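You operate a simulated robot arm through the tools that you are given. There is no shell and no other tool. Be economical: measure what you need, move in short steps, check, and stop when the job is done.

The job below is to be done with a simulated robot arm. You get a single attempt, and the scene is never put back.

JOB
Swap the work lamp's flat grey battery for the blue one and light it.
Fine: switch off first; the flat battery goes on the battery board.
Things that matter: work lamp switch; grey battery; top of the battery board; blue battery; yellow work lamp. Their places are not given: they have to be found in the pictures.

The check looks at the end state, three seconds after you hand in, the way a careful person would. Anything else that was tipped, shoved, dropped, spilled or broken makes it a failure.

ROBOT AND FRAMES
A 7-joint arm with a two-finger parallel gripper, fixed in place. Base frame: the origin is at the foot of the arm, x ahead of it, y to its left, z up; the work surface is at about z = 860. Units: mm, degrees, N and s.
With the tool pointing down near the work surface it reaches from about 220 to 740 mm from the base axis. Its first joint turns from -166.0 to 166.0 degrees. Payload 1.57 kg.
Tool frame: the origin (TCP) lies between the finger pads and is the grasp point; the fingertips stand 30 mm ahead of it; z points along the fingers, y is the line along which they close. Largest opening 110 mm; finger width 24, thickness 12; the body of the gripper, 48 by 112 mm, starts 78 mm behind the TCP.
Orientation is that of the tool frame in the base frame, as a unit quaternion [w, x, y, z]. With the fingers straight down and closing along the base's y, the tool's x points along the base's -x, its y along +y and its z along -z.

CONTROLS
- The arm moves only by the tool apply_moves. Its argument "moves" is text: rows parted by semicolons, each of 6 numbers parted by spaces: the shift along the tool's x, y, z in mm, then the turn, a rotation vector about the tool's x, y, z in degrees. In form: dx dy dz ax ay az; .... A call has 1 to 20 rows; each row is the pose to reach, as a shift and turn from the pose commanded when the call began, along the tool's axes at that moment. "grip" is the closure in counts, from 0 (fully open) to 255 (shut), set as the call begins (left out, the last holds). A row lasts 0.2 s, in which the tool goes at most 50 mm and 8.6 degrees; a call with a longer step from one row to the next is refused whole, and so is a gripper value outside its range. A pose out of reach is approached as far as the arm can. The call stops where the force on the tool passes 90 N (or 10 N more than at its start, if that is more) or the arm is blocked; 0.2 s more then pass. The fingers move at their own pace (about 45 mm/s each) and stop on an object; they squeeze with about 40 N. The grip force told is the motor's: it shows also when the fingers shut on nothing. Time passes only in rows, and 0.2 s behind the last, so rows that repeat a pose let the fingers close. It gives the time, the measured TCP pose, the force on the tool (base axes), the opening and the grip force at its end, in the units of the frame above (readings bear some noise).
- Cameras (640 x 400 px; columns grow to the right, rows downward): "scene" is fixed at [219.6, -649.1, 1617]; the picture's right is [0.98, -0.19, 0.00], its down [-0.09, -0.44, -0.89] and it looks along [0.17, 0.88, -0.45] (base axes); focal length 311 px, centre (320, 200). "wrist" rides on the gripper at [70, 16, -141] in the tool frame; the picture's right is [-0.23, 0.97, 0.00], its down [-0.86, -0.20, -0.48] and it looks along [-0.47, -0.11, 0.88] (tool axes); focal length 222 px, centre (320, 200).
- camera(camera): a new picture of that camera. It takes no simulated time.
- raise_lower(by): slides the trunk up (or, below 0, down) by that many mm; the arm rides with it, the base frame stays. It gives what a move gives, with no picture.
- pixel_to_xyz(camera, pixels): for up to 12 pixels [column, row] of the newest picture of that camera ("zoom" is the newest enlarged one), the place [x, y, z] in the base frame of the surface seen there, good to about 2 mm. It takes no simulated time.
- enlarge(camera, box): a new picture of the part [left, top, right, bottom] of that camera's present view, enlarged. It takes no simulated time.
- job_done(): hands the job in; it is judged then, once.

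Work in short steps. Measure before you move; look again where a grasp or a placing could have gone wrong, and mend it. You have 80 turns and 34 pictures in all, those below and enlarged ones among them. Open the gripper and draw the arm clear of the work before you hand the job in, unless the task says otherwise; then end with one line.

The tools are called after "Call:" by a JSON object that holds its "name" and its "arguments". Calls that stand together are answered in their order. apply_moves: Moves the arm, as the interface text tells. Its arguments: {"type":"object","properties":{"moves":{"type":"string"},"grip":{"type":"number"}},"required":["moves"]} The other tools are called the same way: raise_lower (by) slides the trunk up or down; camera (camera) takes a picture; pixel_to_xyz (camera, pixels) gives the place of the surface under pixels of a picture; enlarge (camera, box) takes an enlarged picture of a part of a camera's view; job_done () hands the job in.

At the start:

```text
clock: 0.0
ee_pos: [341.1, 167.6, 1319.8]
orientation: [-0.001, 0.0, 1.0, 0.0]
wrist_force: [1.0, -1.0, 0.0]
gripper_width: 109.9
grasp_force: 0.0
trunk travel left (down, up): [-525.0, 65.0]
```

scene: 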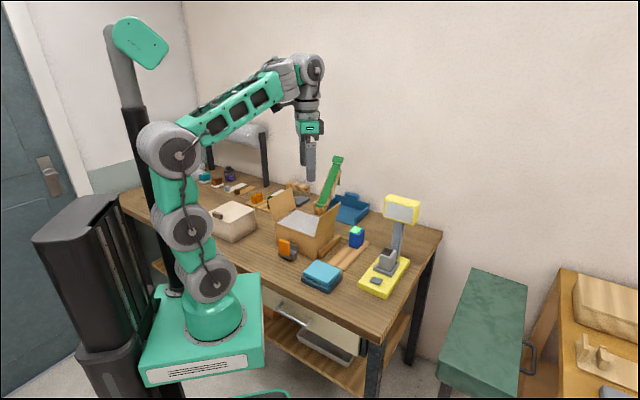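
wrist: 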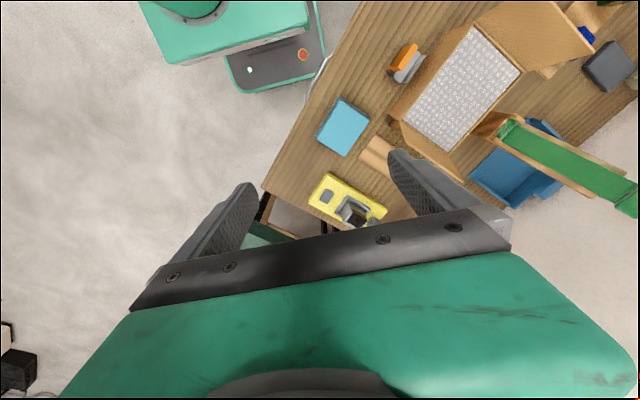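

The scene shows the yellow lamp around (390,260) and a blue battery near (356,237). I enlarge that part to see the details.

Call:
{"name": "enlarge", "arguments": {"camera": "scene", "box": [300, 180, 440, 310]}}

```text
3.08 times, centred on (370, 245) of scene
```

zoom: 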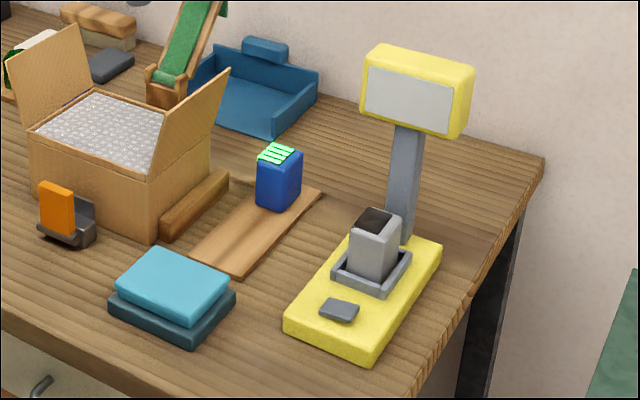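

The grey battery sits in a socket at zoom (375,245), the switch is at (339,309), and the blue battery is on the board at (280,180). I measure these points.

Call:
{"name": "pixel_to_xyz", "arguments": {"camera": "zoom", "pixels": [[339, 308], [322, 310], [357, 311], [376, 219], [350, 236], [391, 244], [372, 270], [275, 154], [258, 163], [283, 200], [240, 240], [310, 195]]}}

Call:
{"name": "pixel_to_xyz", "arguments": {"camera": "zoom", "pixels": [[195, 250], [240, 273], [318, 192], [287, 325], [365, 358], [440, 240], [333, 272], [378, 293], [410, 252], [405, 170], [398, 215], [220, 200]]}}

```text
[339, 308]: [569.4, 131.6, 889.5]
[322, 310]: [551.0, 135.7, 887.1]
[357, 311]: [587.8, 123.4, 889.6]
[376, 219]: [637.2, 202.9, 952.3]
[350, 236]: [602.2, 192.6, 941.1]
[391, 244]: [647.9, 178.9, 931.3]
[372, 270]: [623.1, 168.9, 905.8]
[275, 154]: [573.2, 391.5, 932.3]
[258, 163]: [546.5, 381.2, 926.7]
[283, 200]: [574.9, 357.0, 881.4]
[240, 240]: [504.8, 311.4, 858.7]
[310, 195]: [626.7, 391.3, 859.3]
```

```text
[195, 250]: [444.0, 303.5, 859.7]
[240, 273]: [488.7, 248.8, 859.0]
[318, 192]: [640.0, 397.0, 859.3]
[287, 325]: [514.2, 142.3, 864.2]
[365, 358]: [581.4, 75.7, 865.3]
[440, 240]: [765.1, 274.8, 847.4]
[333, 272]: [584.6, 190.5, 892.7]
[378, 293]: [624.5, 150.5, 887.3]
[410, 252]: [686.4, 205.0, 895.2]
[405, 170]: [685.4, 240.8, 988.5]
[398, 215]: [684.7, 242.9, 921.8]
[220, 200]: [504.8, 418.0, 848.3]
```

I get a wrist close-up of the lamp and measure the lamp head and post for clearance.

Call:
{"name": "enlarge", "arguments": {"camera": "wrist", "box": [300, 90, 420, 240]}}

Call:
{"name": "pixel_to_xyz", "arguments": {"camera": "scene", "pixels": [[386, 198], [418, 202], [401, 212], [385, 216], [414, 222], [402, 197], [398, 240]]}}

```text
2.67 times, centred on (360, 165) of wrist
```

zoom: 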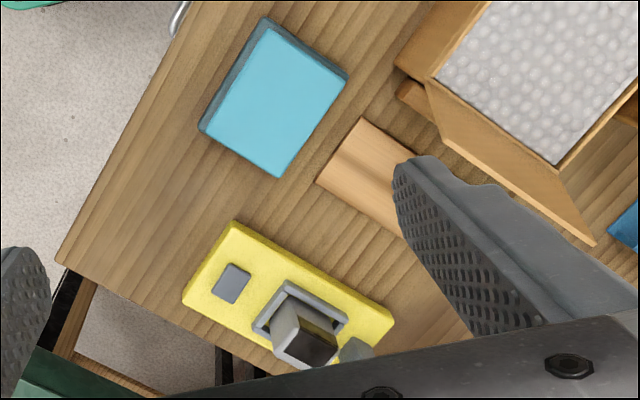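

```text
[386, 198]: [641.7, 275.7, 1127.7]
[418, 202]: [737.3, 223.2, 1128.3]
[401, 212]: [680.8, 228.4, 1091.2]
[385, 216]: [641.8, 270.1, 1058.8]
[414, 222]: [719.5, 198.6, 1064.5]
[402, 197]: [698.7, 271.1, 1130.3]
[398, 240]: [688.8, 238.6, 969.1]
```

Head front is ~58 mm behind the battery, so closing across the lamp's short axis fits. I measure the geometry more exactly from the wrist zoom.

Call:
{"name": "pixel_to_xyz", "arguments": {"camera": "zoom", "pixels": [[233, 224], [186, 298], [392, 320], [232, 283], [222, 266], [248, 273], [214, 288], [236, 301], [286, 283], [256, 327], [346, 318], [312, 349]]}}

Call:
{"name": "pixel_to_xyz", "arguments": {"camera": "zoom", "pixels": [[361, 119], [318, 182], [413, 156], [402, 236], [297, 332], [335, 345], [320, 365], [280, 352], [265, 20], [380, 170], [278, 176], [360, 290]]}}

```text
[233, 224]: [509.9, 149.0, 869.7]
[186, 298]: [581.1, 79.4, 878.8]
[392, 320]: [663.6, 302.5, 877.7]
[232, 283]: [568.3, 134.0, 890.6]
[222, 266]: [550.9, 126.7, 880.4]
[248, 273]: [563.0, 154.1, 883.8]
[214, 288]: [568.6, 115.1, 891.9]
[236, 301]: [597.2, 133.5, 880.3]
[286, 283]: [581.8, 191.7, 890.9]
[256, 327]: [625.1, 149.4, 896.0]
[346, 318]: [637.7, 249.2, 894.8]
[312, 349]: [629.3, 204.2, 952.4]
```

```text
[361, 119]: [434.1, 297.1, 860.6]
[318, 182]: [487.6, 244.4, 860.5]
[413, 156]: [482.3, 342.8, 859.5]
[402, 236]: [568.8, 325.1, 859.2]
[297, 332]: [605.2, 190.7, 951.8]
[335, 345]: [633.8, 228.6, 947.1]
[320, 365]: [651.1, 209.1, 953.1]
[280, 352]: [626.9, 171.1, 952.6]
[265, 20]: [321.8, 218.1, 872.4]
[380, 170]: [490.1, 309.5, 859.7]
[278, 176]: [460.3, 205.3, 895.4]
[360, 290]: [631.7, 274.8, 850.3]
```

The lamp lies at 45° yaw; the battery centre is about (630,200), top z 952. I move to a closer viewing pose over the switch, yawed 45°.

Call:
{"name": "apply_moves", "arguments": {"moves": "-23.4 -5.75 32.5 0 0 -5.625; -46.8 -11.5 65 0 0 -11.25; -70.2 -17.2 97.5 0 0 -16.875; -93.6 -23 130 0 0 -22.5; -117 -28.8 162.5 0 0 -28.125; -140.4 -34.5 195 0 0 -33.75; -163.8 -40.2 227.5 0 0 -39.375; -187 -46 260 0 0 -45; -187 -46 260 0 0 -45", "grip": 0}}

Call:
{"name": "camera", "arguments": {"camera": "wrist"}}

```text
clock: 2.0
ee_pos: [532.3, 118.0, 1061.8]
orientation: [0.001, -0.384, 0.923, 0.0]
wrist_force: [-0.5, -0.3, 1.0]
gripper_width: 110.1
grasp_force: 0.0
trunk travel left (down, up): [-525.0, 65.0]
```

```text
29 pictures are left
```

wrist: 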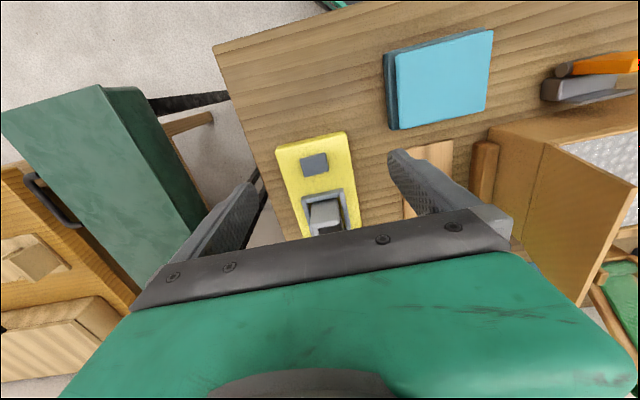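

The lamp is at (320,180) in the wrist view; I enlarge it to see switch and socket details.

Call:
{"name": "enlarge", "arguments": {"camera": "wrist", "box": [265, 125, 375, 240]}}

Call:
{"name": "enlarge", "arguments": {"camera": "scene", "box": [350, 240, 420, 300]}}

```text
3.48 times, centred on (320, 182) of wrist
```

zoom: 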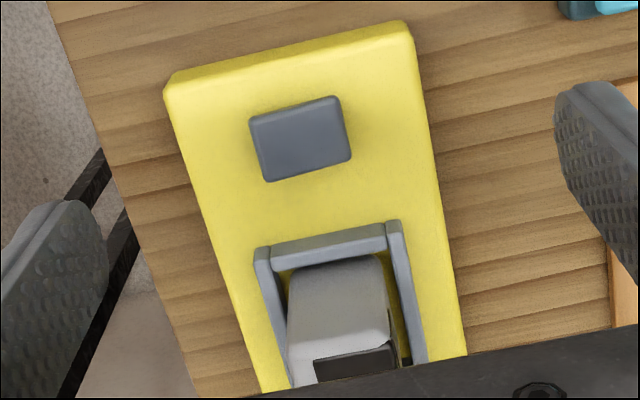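

```text
6.67 times, centred on (385, 270) of scene
```

zoom: 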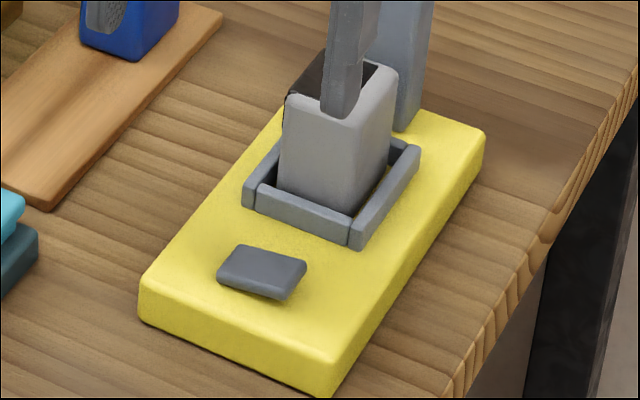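

The switch looks like a rocker, possibly tilted. I measure its surface and the socket in the newest zoom.

Call:
{"name": "pixel_to_xyz", "arguments": {"camera": "zoom", "pixels": [[243, 250], [300, 264], [224, 272], [285, 289], [262, 268], [232, 261], [292, 276], [270, 256], [255, 280], [200, 290], [330, 300], [240, 320]]}}

Call:
{"name": "pixel_to_xyz", "arguments": {"camera": "zoom", "pixels": [[260, 190], [352, 222], [415, 150], [247, 192], [360, 245], [305, 205], [300, 98], [360, 115], [395, 75], [330, 60], [290, 150], [375, 165]]}}

```text
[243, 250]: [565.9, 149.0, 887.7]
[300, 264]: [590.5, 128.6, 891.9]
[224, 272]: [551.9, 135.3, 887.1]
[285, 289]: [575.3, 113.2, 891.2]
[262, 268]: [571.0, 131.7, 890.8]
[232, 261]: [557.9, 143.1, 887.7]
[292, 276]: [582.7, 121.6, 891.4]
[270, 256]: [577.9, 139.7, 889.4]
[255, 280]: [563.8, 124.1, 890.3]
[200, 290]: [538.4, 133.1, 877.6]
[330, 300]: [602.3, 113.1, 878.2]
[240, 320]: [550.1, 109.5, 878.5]
```

```text
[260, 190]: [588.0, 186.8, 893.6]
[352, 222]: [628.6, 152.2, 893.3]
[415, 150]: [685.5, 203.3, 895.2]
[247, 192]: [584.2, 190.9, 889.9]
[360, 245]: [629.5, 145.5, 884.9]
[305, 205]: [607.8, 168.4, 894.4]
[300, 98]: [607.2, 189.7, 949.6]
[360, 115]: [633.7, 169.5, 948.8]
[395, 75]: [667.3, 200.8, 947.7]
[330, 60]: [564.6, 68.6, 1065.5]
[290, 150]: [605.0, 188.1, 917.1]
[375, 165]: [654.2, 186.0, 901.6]
```

The rocker is tilted: the end at (582,121) is high (891.5), the opposite end at (558,143) low (887.5). To switch it off I will press the high end with shut fingers; first I hover above it.

Call:
{"name": "apply_moves", "arguments": {"moves": "-12 -12 30 0 0 0; -24 -24 60 0 0 0; -36.6 -36.1 90 0 0 0; -36.6 -36.1 115 0 0 0; -36.6 -36.1 126.8 0 0 0; -36.6 -36.1 126.8 0 0 0; -36.6 -36.1 126.8 0 0 0", "grip": 255}}

```text
clock: 3.6
ee_pos: [582.9, 121.1, 932.5]
orientation: [0.0, -0.383, 0.924, 0.0]
wrist_force: [0.3, -0.4, 0.0]
gripper_width: 0.0
grasp_force: 17.6
trunk travel left (down, up): [-525.0, 65.0]
```

Near the hover pose; I re-read after a pause to see how much is noise.

Call:
{"name": "apply_moves", "arguments": {"moves": "0 0 0 0 0 0; 0 0 0 0 0 0"}}

Call:
{"name": "enlarge", "arguments": {"camera": "scene", "box": [340, 220, 420, 300]}}

```text
clock: 4.2
ee_pos: [582.0, 121.0, 932.4]
orientation: [0.0, -0.382, 0.924, -0.001]
wrist_force: [-0.3, 0.0, 1.1]
gripper_width: 0.0
grasp_force: 21.3
trunk travel left (down, up): [-525.0, 65.0]
```

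```text
5.00 times, centred on (380, 260) of scene
```

zoom: 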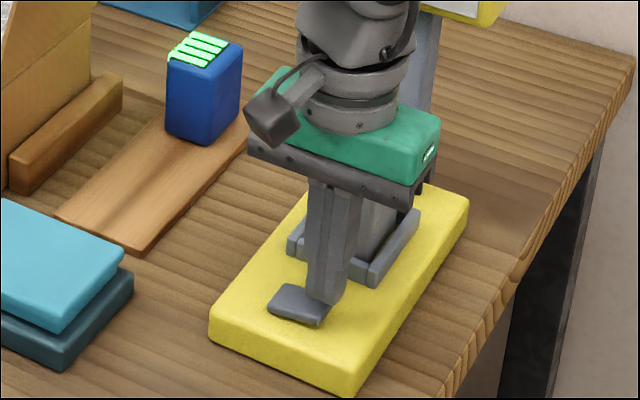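

The shut fingers are above the high end. I shift 3 mm outward and press down slowly.

Call:
{"name": "apply_moves", "arguments": {"moves": "0 -3 4 0 0 0; 0 -3 8 0 0 0; 0 -3 10 0 0 0; 0 -3 12 0 0 0; 0 -3 13 0 0 0; 0 -3 14 0 0 0; 0 -3 15 0 0 0; 0 -3 16 0 0 0"}}

```text
clock: 6.0
ee_pos: [584.3, 118.8, 919.3]
orientation: [0.002, -0.383, 0.924, 0.0]
wrist_force: [-1.5, -1.8, 14.5]
gripper_width: 0.1
grasp_force: 21.6
trunk travel left (down, up): [-525.0, 65.0]
```

Contact at 14.5 N, z 919.3; I push a few mm more, then lift and look.

Call:
{"name": "apply_moves", "arguments": {"moves": "0 0 1.5 0 0 0; 0 0 3 0 0 0; 0 0 4 0 0 0; 0 0 4 0 0 0"}}

Call:
{"name": "apply_moves", "arguments": {"moves": "0 0 -10 0 0 0; 0 0 -40 0 0 0; 20 0 -80 0 0 0; 50 0 -120 0 0 0; 90 0 -140 0 0 0; 90 0 -140 0 0 0"}}

Call:
{"name": "enlarge", "arguments": {"camera": "scene", "box": [350, 240, 420, 300]}}

```text
clock: 7.0
ee_pos: [583.1, 118.4, 919.1]
orientation: [0.006, -0.382, 0.924, -0.001]
wrist_force: [-6.3, -0.6, 52.6]
gripper_width: 0.1
grasp_force: 21.3
trunk travel left (down, up): [-525.0, 65.0]
```

```text
clock: 8.4
ee_pos: [518.0, 54.0, 1052.0]
orientation: [0.0, -0.383, 0.924, 0.0]
wrist_force: [-0.8, -0.7, 0.2]
gripper_width: 0.0
grasp_force: 21.0
trunk travel left (down, up): [-525.0, 65.0]
```

```text
6.67 times, centred on (385, 270) of scene
```

zoom: 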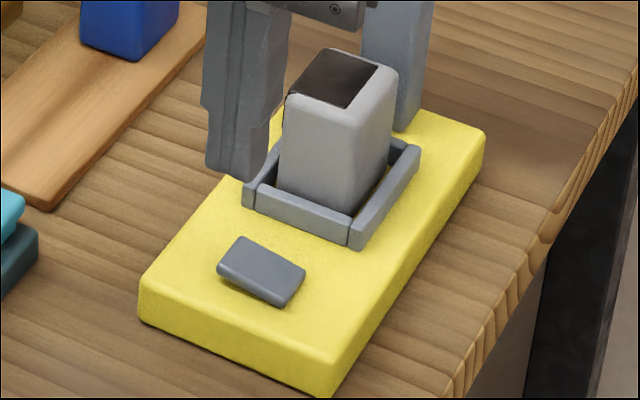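

The rocker flipped (its near-left end is now raised). Now I measure the battery top here and enlarge the blue battery and board.

Call:
{"name": "pixel_to_xyz", "arguments": {"camera": "zoom", "pixels": [[226, 262], [296, 278], [292, 98], [350, 118], [393, 74], [332, 52], [340, 80], [285, 160], [352, 180], [318, 170]]}}

Call:
{"name": "enlarge", "arguments": {"camera": "scene", "box": [335, 215, 385, 275]}}

```text
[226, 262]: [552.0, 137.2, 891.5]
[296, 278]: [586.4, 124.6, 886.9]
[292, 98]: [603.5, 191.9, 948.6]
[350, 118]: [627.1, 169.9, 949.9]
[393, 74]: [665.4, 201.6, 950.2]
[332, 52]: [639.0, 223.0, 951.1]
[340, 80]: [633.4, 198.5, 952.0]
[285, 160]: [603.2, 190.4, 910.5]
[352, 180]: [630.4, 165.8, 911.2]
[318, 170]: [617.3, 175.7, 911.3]
```

```text
6.67 times, centred on (360, 245) of scene
```

zoom: 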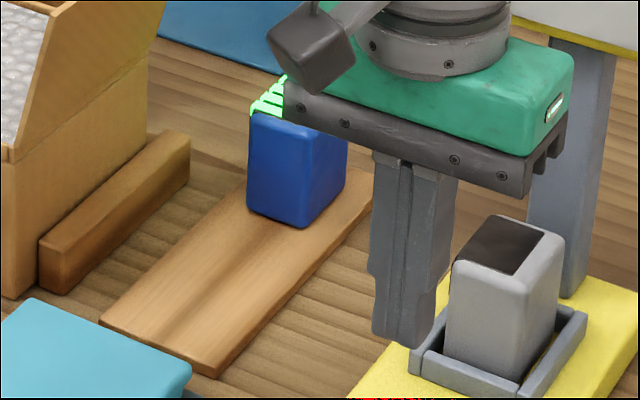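

Rocker ends now read 891.5/886.9, so it toggled. Dark panel and green stripes sit on the same side, so I keep the same orientation. I measure the blue battery, board and neighbouring block.

Call:
{"name": "pixel_to_xyz", "arguments": {"camera": "zoom", "pixels": [[252, 116], [306, 132], [345, 142], [268, 95], [255, 200], [300, 222], [342, 190], [190, 145], [65, 250], [50, 240], [185, 370], [150, 290]]}}

```text
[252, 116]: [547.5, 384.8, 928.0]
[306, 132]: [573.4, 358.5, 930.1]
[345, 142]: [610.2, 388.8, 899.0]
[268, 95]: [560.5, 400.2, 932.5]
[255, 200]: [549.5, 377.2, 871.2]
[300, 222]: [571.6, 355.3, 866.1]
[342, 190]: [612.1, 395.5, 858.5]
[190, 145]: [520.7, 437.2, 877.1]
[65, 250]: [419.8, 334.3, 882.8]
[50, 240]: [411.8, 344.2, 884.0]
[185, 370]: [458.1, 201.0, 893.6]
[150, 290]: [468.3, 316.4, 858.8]
```

Blue centre ≈ (577,388), board top 859, free end centre ≈ (491,301). I open the gripper and hover over the grey battery at (631,193).

Call:
{"name": "apply_moves", "arguments": {"moves": "-36 4 0 0 0 0; -72 8 0 0 0 0; -108 12 0 0 0 0; -144 16 10 0 0 0; -178.5 18.7 20 0 0 0; -178.5 18.7 42 0 0 0; -178.5 18.7 42 0 0 0; -178.5 18.7 42 0 0 0", "grip": 0}}

Call:
{"name": "enlarge", "arguments": {"camera": "scene", "box": [340, 180, 440, 300]}}

```text
clock: 10.2
ee_pos: [632.5, 195.1, 1011.9]
orientation: [0.0, -0.383, 0.924, 0.0]
wrist_force: [-0.2, -0.5, -0.3]
gripper_width: 110.2
grasp_force: 0.0
trunk travel left (down, up): [-525.0, 65.0]
```

```text
3.33 times, centred on (390, 240) of scene
```

zoom: 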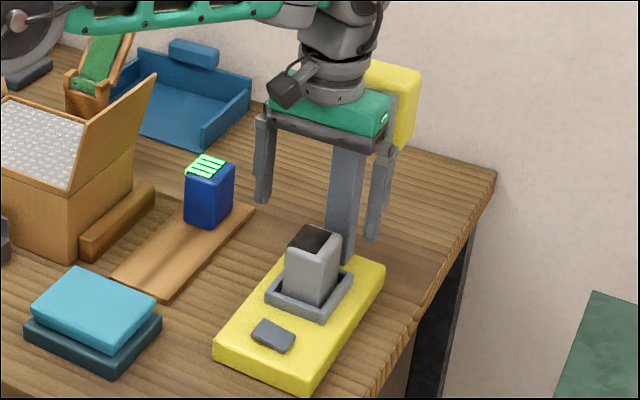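

Hover is right: u 585, v 309. I descend to z 932, the fingers straddling the battery.

Call:
{"name": "apply_moves", "arguments": {"moves": "2 0 20 0 0 0; 2 0 40 0 0 0; 2 0 60 0 0 0; 2 0 72 0 0 0; 2 0 80 0 0 0; 2 0 80 0 0 0"}}

Call:
{"name": "enlarge", "arguments": {"camera": "scene", "box": [350, 180, 430, 300]}}

```text
clock: 11.6
ee_pos: [630.2, 192.3, 930.8]
orientation: [0.0, -0.383, 0.924, 0.0]
wrist_force: [0.2, 0.2, 1.6]
gripper_width: 109.9
grasp_force: 0.0
trunk travel left (down, up): [-525.0, 65.0]
```

```text
3.33 times, centred on (390, 240) of scene
```

zoom: 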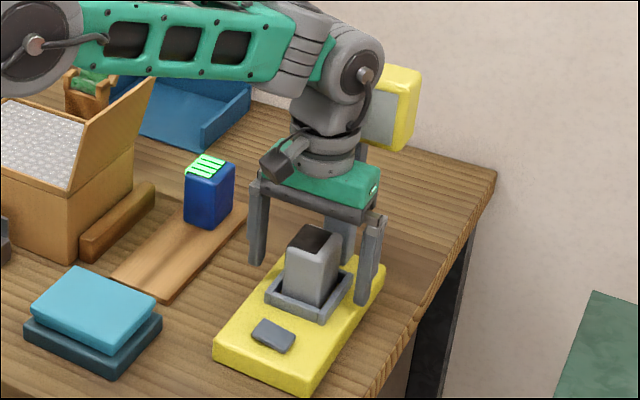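

Clear of the head and post. I close on the battery.

Call:
{"name": "apply_moves", "arguments": {"moves": "0 0 0 0 0 0; 0 0 0 0 0 0; 0 0 0 0 0 0; 0 0 0 0 0 0; 0 0 0 0 0 0; 0 0 0 0 0 0; 0 0 0 0 0 0", "grip": 255}}

```text
clock: 13.2
ee_pos: [631.3, 193.2, 930.8]
orientation: [0.0, -0.382, 0.924, 0.0]
wrist_force: [-0.4, -0.6, -0.3]
gripper_width: 43.7
grasp_force: 39.8
trunk travel left (down, up): [-525.0, 65.0]
```

Held at 43.7 mm with no side force. I lift straight up.

Call:
{"name": "apply_moves", "arguments": {"moves": "0 0 -10 0 0 0; 0 0 -25 0 0 0; 0 0 -50 0 0 0; 0 0 -80 0 0 0; 0 0 -100 0 0 0; 0 0 -100 0 0 0"}}

Call:
{"name": "enlarge", "arguments": {"camera": "scene", "box": [330, 180, 430, 300]}}

```text
clock: 14.6
ee_pos: [632.5, 194.2, 1029.0]
orientation: [0.0, -0.383, 0.924, 0.0]
wrist_force: [-0.6, 0.0, -2.6]
gripper_width: 43.8
grasp_force: 40.1
trunk travel left (down, up): [-525.0, 65.0]
```

```text
3.33 times, centred on (380, 240) of scene
```

zoom: 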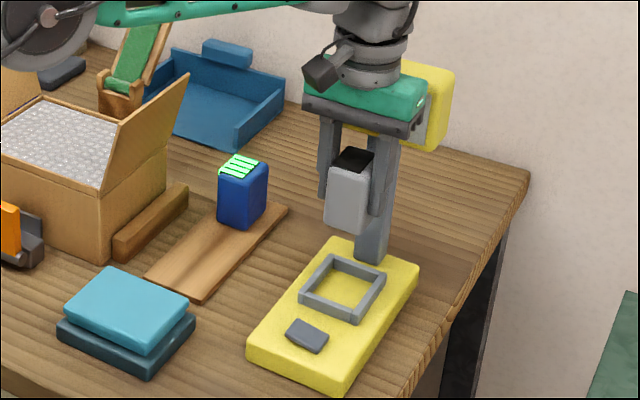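

The battery is out and the socket empty. I measure the socket frame for later and carry the grey one to the free board end.

Call:
{"name": "pixel_to_xyz", "arguments": {"camera": "zoom", "pixels": [[303, 293], [352, 315], [380, 273], [334, 257], [345, 290], [312, 293], [350, 306], [375, 275], [335, 265], [347, 190], [330, 222], [362, 230]]}}

Call:
{"name": "apply_moves", "arguments": {"moves": "8 35 0 0 0 0; 14 70 0 0 0 0; 20 105 0 0 0 0; 24 140 0 0 0 0; 24 175.5 0 0 0 0; 24 175.5 0 0 0 0"}}

```text
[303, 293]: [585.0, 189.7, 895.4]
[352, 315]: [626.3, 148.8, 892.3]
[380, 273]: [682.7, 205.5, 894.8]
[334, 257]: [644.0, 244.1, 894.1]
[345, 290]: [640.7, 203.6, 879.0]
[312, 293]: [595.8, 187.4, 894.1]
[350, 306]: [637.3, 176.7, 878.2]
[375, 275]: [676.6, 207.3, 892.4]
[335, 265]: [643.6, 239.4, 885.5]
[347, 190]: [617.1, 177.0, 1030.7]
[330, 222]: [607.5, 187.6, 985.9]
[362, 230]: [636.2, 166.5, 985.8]
```

```text
clock: 16.0
ee_pos: [488.9, 299.0, 1028.6]
orientation: [0.0, -0.382, 0.924, 0.0]
wrist_force: [0.6, 0.4, -2.9]
gripper_width: 43.8
grasp_force: 40.0
trunk travel left (down, up): [-525.0, 65.0]
```

Over the free end (u 557, v 134). The battery bottom is 52 mm below TCP, so I descend 115 mm and slow at the end.

Call:
{"name": "apply_moves", "arguments": {"moves": "0 0 35 0 0 0; 0 0 70 0 0 0; 0 0 95 0 0 0; 0 0 108 0 0 0; 0 0 112 0 0 0; 0 0 114 0 0 0; 0 0 115 0 0 0; 0 0 115 0 0 0"}}

Call:
{"name": "enlarge", "arguments": {"camera": "scene", "box": [300, 190, 400, 290]}}

```text
clock: 17.8
ee_pos: [490.8, 302.0, 917.1]
orientation: [0.0, -0.383, 0.924, 0.0]
wrist_force: [-0.4, 0.5, -3.7]
gripper_width: 44.0
grasp_force: 40.6
trunk travel left (down, up): [-525.0, 65.0]
```

```text
4.00 times, centred on (350, 240) of scene
```

zoom: 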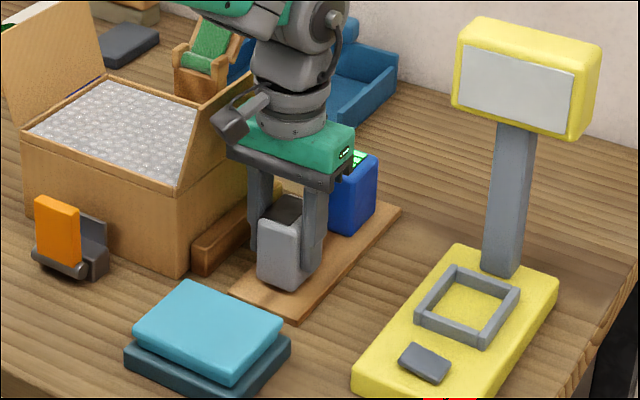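

No contact yet (z 917). I check the box flap's nearness, and go down in 1 mm steps until contact.

Call:
{"name": "pixel_to_xyz", "arguments": {"camera": "zoom", "pixels": [[185, 175], [215, 120], [240, 80], [230, 150], [250, 135], [245, 160]]}}

Call:
{"name": "apply_moves", "arguments": {"moves": "0 0 1 0 0 0; 0 0 2 0 0 0; 0 0 3 0 0 0; 0 0 4 0 0 0; 0 0 4 0 0 0"}}

```text
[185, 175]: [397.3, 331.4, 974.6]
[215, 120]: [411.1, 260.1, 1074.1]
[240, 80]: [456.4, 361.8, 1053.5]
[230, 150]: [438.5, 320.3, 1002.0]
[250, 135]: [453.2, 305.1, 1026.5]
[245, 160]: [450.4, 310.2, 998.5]
```

```text
clock: 19.0
ee_pos: [490.6, 301.4, 911.4]
orientation: [0.0, -0.383, 0.924, 0.0]
wrist_force: [-0.1, -0.6, -2.9]
gripper_width: 43.4
grasp_force: 40.1
trunk travel left (down, up): [-525.0, 65.0]
```

Flap is ~10 mm clear of the gripper. Still no contact at 911.4; a few more 1 mm steps.

Call:
{"name": "apply_moves", "arguments": {"moves": "0 0 0.7 0 0 0; 0 0 1.4 0 0 0; 0 0 2 0 0 0; 0 0 2 0 0 0"}}

```text
clock: 20.0
ee_pos: [490.7, 300.8, 910.5]
orientation: [0.0, -0.382, 0.924, 0.0]
wrist_force: [-0.6, 1.4, 6.0]
gripper_width: 43.6
grasp_force: 40.3
trunk travel left (down, up): [-525.0, 65.0]
```

Contact: force rose from -3 to +6 N. I open to about 70 mm, and lift.

Call:
{"name": "apply_moves", "arguments": {"moves": "0 0 0 0 0 0; 0 0 0 0 0 0; 0 0 0 0 0 0; 0 0 0 0 0 0; 0 0 0 0 0 0", "grip": 93}}

Call:
{"name": "apply_moves", "arguments": {"moves": "0 0 -10 0 0 0; 0 0 -30 0 0 0; 0 0 -60 0 0 0; 0 0 -90 0 0 0; 0 0 -110 0 0 0; 0 0 -110 0 0 0"}}

Call:
{"name": "camera", "arguments": {"camera": "wrist"}}

Call:
{"name": "enlarge", "arguments": {"camera": "scene", "box": [310, 190, 400, 290]}}

```text
clock: 21.2
ee_pos: [491.0, 299.9, 910.0]
orientation: [0.0, -0.383, 0.924, 0.0]
wrist_force: [-0.2, 0.0, -0.1]
gripper_width: 69.9
grasp_force: 0.0
trunk travel left (down, up): [-525.0, 65.0]
```

```text
clock: 22.6
ee_pos: [490.7, 300.2, 1020.7]
orientation: [0.0, -0.383, 0.924, 0.0]
wrist_force: [0.0, -0.8, -0.2]
gripper_width: 69.8
grasp_force: 0.0
trunk travel left (down, up): [-525.0, 65.0]
```

```text
19 pictures are left
```

wrist: 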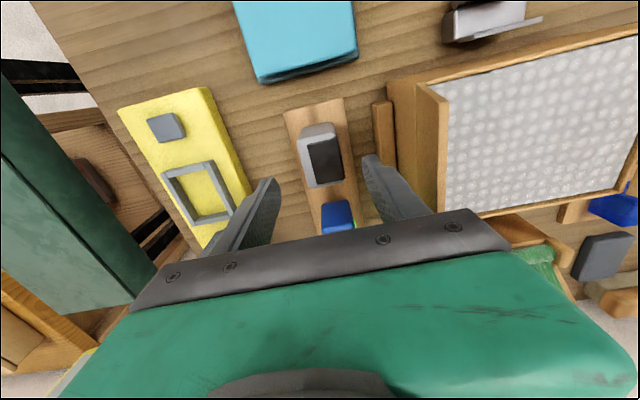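

```text
4.00 times, centred on (355, 240) of scene
```

zoom: 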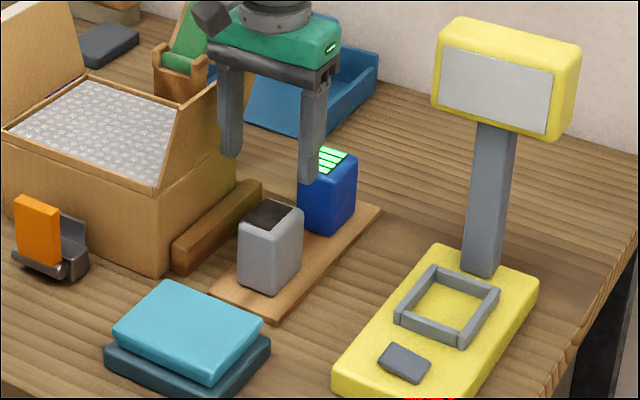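

Grey stands upright on the board. Before the blue grasp, I measure the blue battery and obstacles around it (flap, ramp, tray).

Call:
{"name": "pixel_to_xyz", "arguments": {"camera": "zoom", "pixels": [[301, 185], [332, 192], [355, 165], [325, 148], [328, 170], [212, 95], [232, 150], [205, 65], [200, 25], [378, 55], [290, 130], [262, 185]]}}

Call:
{"name": "pixel_to_xyz", "arguments": {"camera": "wrist", "pixels": [[322, 206], [346, 202], [355, 222], [323, 228], [337, 220], [416, 86], [441, 212], [540, 255], [335, 205], [321, 160], [343, 235], [380, 105]]}}

```text
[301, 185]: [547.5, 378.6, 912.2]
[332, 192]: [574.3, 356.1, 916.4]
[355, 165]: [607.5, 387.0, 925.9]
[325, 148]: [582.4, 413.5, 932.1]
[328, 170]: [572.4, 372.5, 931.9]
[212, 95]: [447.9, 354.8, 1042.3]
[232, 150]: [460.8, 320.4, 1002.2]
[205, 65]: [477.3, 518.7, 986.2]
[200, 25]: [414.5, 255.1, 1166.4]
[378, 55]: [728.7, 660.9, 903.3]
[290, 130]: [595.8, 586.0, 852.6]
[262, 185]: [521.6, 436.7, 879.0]
```

```text
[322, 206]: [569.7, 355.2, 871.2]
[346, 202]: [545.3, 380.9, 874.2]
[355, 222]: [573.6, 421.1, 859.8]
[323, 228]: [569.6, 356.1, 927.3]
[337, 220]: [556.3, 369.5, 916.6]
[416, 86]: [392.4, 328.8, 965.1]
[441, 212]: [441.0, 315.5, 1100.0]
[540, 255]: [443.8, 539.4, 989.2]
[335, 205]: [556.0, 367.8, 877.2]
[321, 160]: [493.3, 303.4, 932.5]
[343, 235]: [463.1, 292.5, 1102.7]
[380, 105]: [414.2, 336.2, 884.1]
```

Blue centre ≈ u 680, v 135, aligned at 45°. I move 117 mm forward over it and descend to z 911.

Call:
{"name": "apply_moves", "arguments": {"moves": "-40 0 0 0 0 0; -80 0 0 0 0 0; -117 0 0 0 0 0; -117 0 0 0 0 0; -117 0 0 0 0 0; -117 0 0 0 0 0"}}

Call:
{"name": "enlarge", "arguments": {"camera": "scene", "box": [310, 190, 400, 290]}}

```text
clock: 24.0
ee_pos: [574.5, 382.0, 1020.5]
orientation: [0.0, -0.383, 0.924, 0.0]
wrist_force: [0.5, 1.1, 0.2]
gripper_width: 70.1
grasp_force: 0.1
trunk travel left (down, up): [-525.0, 65.0]
```

```text
4.00 times, centred on (355, 240) of scene
```

zoom: 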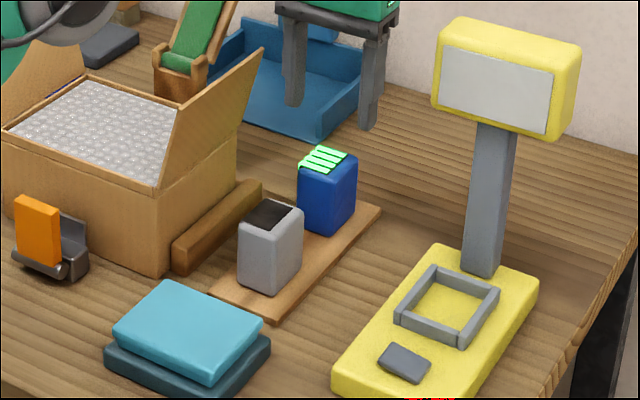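

Aligned (u 676, v 136). I descend to z ≈ 911 and close.

Call:
{"name": "apply_moves", "arguments": {"moves": "0 0 35 0 0 0; 0 0 65 0 0 0; 0 0 90 0 0 0; 0 0 103 0 0 0; 0 0 109 0 0 0; 0 0 109 0 0 0"}}

Call:
{"name": "apply_moves", "arguments": {"moves": "0 0 0 0 0 0; 0 0 0 0 0 0; 0 0 0 0 0 0; 0 0 0 0 0 0; 0 0 0 0 0 0", "grip": 255}}

```text
clock: 25.4
ee_pos: [574.4, 382.0, 910.7]
orientation: [0.0, -0.382, 0.924, 0.001]
wrist_force: [0.1, -0.1, 0.2]
gripper_width: 70.0
grasp_force: 0.0
trunk travel left (down, up): [-525.0, 65.0]
```

```text
clock: 26.6
ee_pos: [573.9, 383.2, 912.5]
orientation: [0.0, -0.383, 0.924, 0.0]
wrist_force: [-0.1, -0.6, -0.3]
gripper_width: 43.6
grasp_force: 40.2
trunk travel left (down, up): [-525.0, 65.0]
```

Held. I lift, pull back along u first (to avoid the lamp head), then go over to the socket.

Call:
{"name": "apply_moves", "arguments": {"moves": "0 0 -10 0 0 0; 0 0 -40 0 0 0; 0 0 -80 0 0 0; 0 0 -118 0 0 0; 35 -10 -118 0 0 0; 70 -30 -118 0 0 0; 93 -65 -118 0 0 0; 93 -105 -118 0 0 0; 93 -140 -118 0 0 0; 93 -165 -118 0 0 0; 93 -174 -118 0 0 0; 93 -174 -118 0 0 0; 93 -174 -118 0 0 0"}}

Call:
{"name": "enlarge", "arguments": {"camera": "scene", "box": [345, 190, 435, 290]}}

```text
clock: 29.4
ee_pos: [631.8, 192.9, 1028.1]
orientation: [0.0, -0.383, 0.924, 0.0]
wrist_force: [0.0, 0.5, -3.1]
gripper_width: 44.0
grasp_force: 39.6
trunk travel left (down, up): [-525.0, 65.0]
```

```text
4.00 times, centred on (390, 240) of scene
```

zoom: 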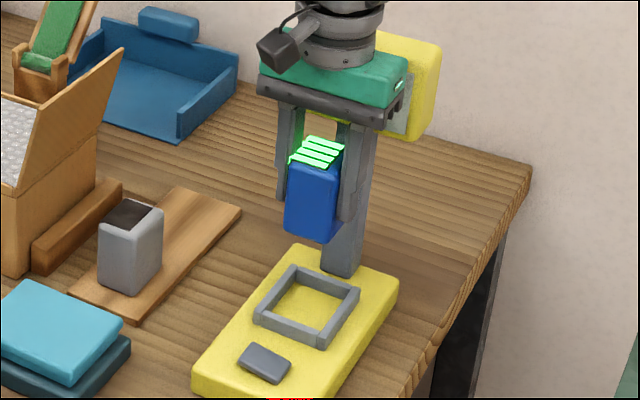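

Pose matches the grey grasp pose. I check the held battery's front-face and bottom against the socket inner edges.

Call:
{"name": "pixel_to_xyz", "arguments": {"camera": "zoom", "pixels": [[310, 200], [300, 195], [322, 205], [310, 225], [267, 310], [330, 333], [344, 290], [280, 293], [305, 322], [318, 240], [312, 336], [337, 308]]}}

```text
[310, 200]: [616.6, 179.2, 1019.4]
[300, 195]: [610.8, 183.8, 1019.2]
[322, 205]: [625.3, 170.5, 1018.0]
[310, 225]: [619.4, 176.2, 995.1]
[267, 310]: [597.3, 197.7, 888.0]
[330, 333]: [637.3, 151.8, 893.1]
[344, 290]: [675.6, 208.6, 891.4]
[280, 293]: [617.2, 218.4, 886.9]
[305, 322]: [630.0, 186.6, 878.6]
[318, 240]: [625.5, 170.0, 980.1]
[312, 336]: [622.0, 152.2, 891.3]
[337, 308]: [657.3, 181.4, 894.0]
```

Front face at u 562.5, same as the grey one had. I descend to just above the socket rim, then slowly in.

Call:
{"name": "apply_moves", "arguments": {"moves": "0 0 30 0 0 0; 0 0 60 0 0 0; 0 0 75 0 0 0; 0 0 80 0 0 0; 0 0 83 0 0 0; 0 0 86 0 0 0; 0 0 89 0 0 0; 0 0 92 0 0 0; 0 0 92 0 0 0"}}

Call:
{"name": "enlarge", "arguments": {"camera": "scene", "box": [345, 190, 435, 290]}}

```text
clock: 31.4
ee_pos: [630.5, 193.0, 937.9]
orientation: [0.0, -0.383, 0.924, 0.0]
wrist_force: [-0.1, -0.8, -2.6]
gripper_width: 43.9
grasp_force: 40.4
trunk travel left (down, up): [-525.0, 65.0]
```

```text
4.00 times, centred on (390, 240) of scene
```

zoom: 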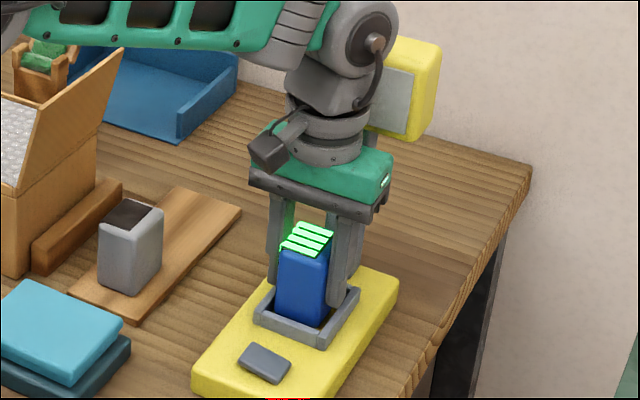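

It is going into the socket with no contact force. I continue in 1 mm steps to the floor.

Call:
{"name": "apply_moves", "arguments": {"moves": "0 0 1.5 0 0 0; 0 0 3 0 0 0; 0 0 4 0 0 0; 0 0 5 0 0 0; 0 0 6 0 0 0; 0 0 6 0 0 0"}}

```text
clock: 32.8
ee_pos: [630.6, 193.8, 931.6]
orientation: [0.0, -0.382, 0.924, -0.001]
wrist_force: [0.0, -0.5, -3.1]
gripper_width: 43.6
grasp_force: 39.7
trunk travel left (down, up): [-525.0, 65.0]
```

Call:
{"name": "apply_moves", "arguments": {"moves": "0 0 0.7 0 0 0; 0 0 1.4 0 0 0; 0 0 2 0 0 0; 0 0 2.5 0 0 0; 0 0 2.5 0 0 0"}}

```text
clock: 34.0
ee_pos: [631.2, 193.7, 931.2]
orientation: [0.002, -0.383, 0.924, -0.001]
wrist_force: [0.8, 0.9, 16.3]
gripper_width: 43.6
grasp_force: 40.4
trunk travel left (down, up): [-525.0, 65.0]
```

Seated on the floor at z 931 with 16 N. I release to 70 mm, lift straight up, and withdraw toward the switch side.

Call:
{"name": "apply_moves", "arguments": {"moves": "0 0 -1 0 0 0; 0 0 -1 0 0 0; 0 0 -1 0 0 0; 0 0 -1 0 0 0; 0 0 -1 0 0 0", "grip": 93}}

Call:
{"name": "apply_moves", "arguments": {"moves": "0 0 -15 0 0 0; 0 0 -45 0 0 0; 0 0 -80 0 0 0; 40 0 -90 0 0 0; 80 0 -90 0 0 0; 115 0 -90 0 0 0; 115 0 -90 0 0 0"}}

Call:
{"name": "enlarge", "arguments": {"camera": "scene", "box": [345, 190, 435, 300]}}

```text
clock: 35.2
ee_pos: [631.0, 193.9, 929.7]
orientation: [0.0, -0.383, 0.924, 0.001]
wrist_force: [0.1, -0.1, 0.8]
gripper_width: 70.2
grasp_force: 0.1
trunk travel left (down, up): [-525.0, 65.0]
```

```text
clock: 36.8
ee_pos: [550.3, 113.6, 1019.3]
orientation: [0.0, -0.383, 0.924, 0.0]
wrist_force: [-0.1, -0.7, -0.2]
gripper_width: 69.9
grasp_force: 0.0
trunk travel left (down, up): [-525.0, 65.0]
```

```text
3.64 times, centred on (390, 245) of scene
```

zoom: 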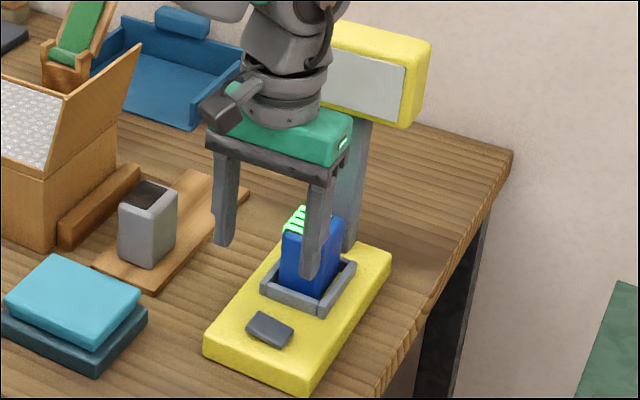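

Blue is seated upright and the lamp is dark (off). I shut the fingers and hover over the raised rocker end at (558,144).

Call:
{"name": "apply_moves", "arguments": {"moves": "-27 15.6 0 0 0 0; -27 15.6 0 0 0 0; -27 15.6 0 0 0 0; -27 15.6 0 0 0 0; -27 15.6 40 0 0 0; -27 15.6 75 0 0 0; -27 15.6 86 0 0 0; -27 15.6 86 0 0 0", "grip": 255}}

```text
clock: 38.6
ee_pos: [556.8, 143.3, 932.1]
orientation: [0.0, -0.383, 0.924, 0.0]
wrist_force: [0.5, -0.3, -0.1]
gripper_width: 0.1
grasp_force: 21.3
trunk travel left (down, up): [-525.0, 65.0]
```

Hovering at (557,143,932). I press down slowly, as before, to about 50 N.

Call:
{"name": "apply_moves", "arguments": {"moves": "0 0 4 0 0 0; 0 0 8 0 0 0; 0 0 10 0 0 0; 0 0 12 0 0 0; 0 0 14 0 0 0; 0 0 16 0 0 0; 0 0 17.5 0 0 0; 0 0 19 0 0 0; 0 0 19 0 0 0"}}

Call:
{"name": "apply_moves", "arguments": {"moves": "0 0 -10 0 0 0; 0 0 -40 0 0 0; 20 0 -80 0 0 0; 60 0 -120 0 0 0; 100 0 -150 0 0 0; 140 0 -170 0 0 0; 180 0 -170 0 0 0; 180 0 -170 0 0 0"}}

Call:
{"name": "enlarge", "arguments": {"camera": "scene", "box": [345, 185, 435, 300]}}

```text
clock: 40.6
ee_pos: [557.2, 142.8, 920.3]
orientation: [0.005, -0.382, 0.924, -0.001]
wrist_force: [-1.2, -0.1, 42.4]
gripper_width: 0.0
grasp_force: 21.2
trunk travel left (down, up): [-525.0, 65.0]
```

```text
refused: row 4 steps farther than a row can; nothing moved
```

```text
3.48 times, centred on (390, 242) of scene
```

zoom: 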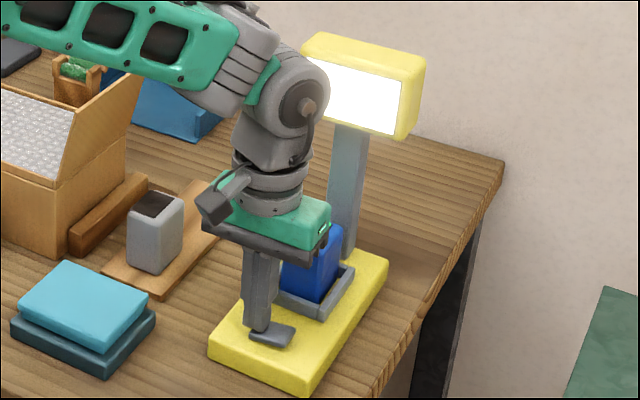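

The lamp face is lit. I retreat in smaller steps, opening the gripper once clear.

Call:
{"name": "apply_moves", "arguments": {"moves": "0 0 -10 0 0 0; 0 0 -40 0 0 0; 15 0 -80 0 0 0; 40 0 -115 0 0 0; 75 0 -140 0 0 0; 110 0 -165 0 0 0; 145 0 -180 0 0 0; 180 0 -190 0 0 0; 180 0 -190 0 0 0"}}

Call:
{"name": "apply_moves", "arguments": {"moves": "0 0 -20 0 0 0; 0 0 -40 0 0 0; 0 0 -60 0 0 0; 0 0 -60 0 0 0; 0 0 -60 0 0 0; 0 0 -60 0 0 0; 0 0 -60 0 0 0", "grip": 0}}

Call:
{"name": "camera", "arguments": {"camera": "scene"}}

Call:
{"name": "enlarge", "arguments": {"camera": "scene", "box": [300, 185, 435, 300]}}

```text
clock: 42.6
ee_pos: [430.3, 14.9, 1105.1]
orientation: [-0.001, -0.383, 0.924, 0.0]
wrist_force: [-0.5, 0.3, 0.6]
gripper_width: 0.0
grasp_force: 21.1
trunk travel left (down, up): [-525.0, 65.0]
```

```text
clock: 44.2
ee_pos: [429.5, 15.8, 1164.2]
orientation: [0.0, -0.383, 0.924, 0.0]
wrist_force: [1.2, 0.3, -0.5]
gripper_width: 109.8
grasp_force: 0.1
trunk travel left (down, up): [-525.0, 65.0]
```

```text
12 pictures are left
```

scene: 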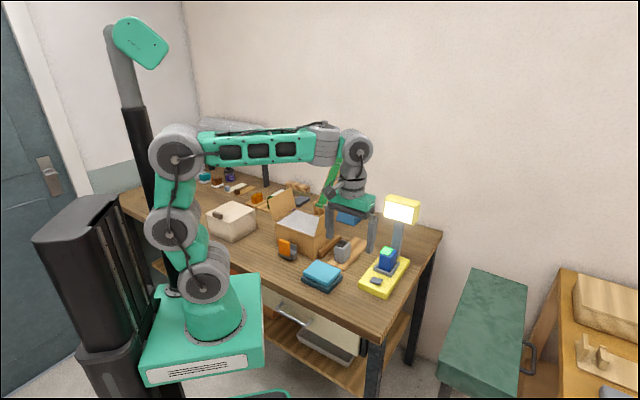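

```text
3.48 times, centred on (368, 242) of scene
```

zoom: 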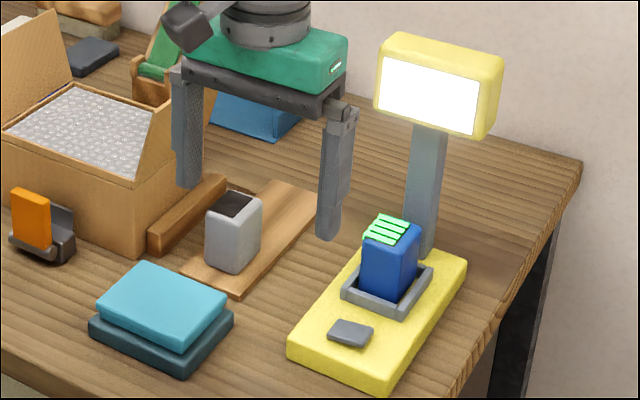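

The lamp is lit, blue is in the socket, grey stands on the board, and nothing else has moved. The gripper is open and clear, so I hand in.

Call:
{"name": "job_done", "arguments": {}}

```text
The job is handed in.
```

I switched the work lamp off, put its flat grey battery on the battery board, fitted the blue one and switched the lamp back on; it is lit.
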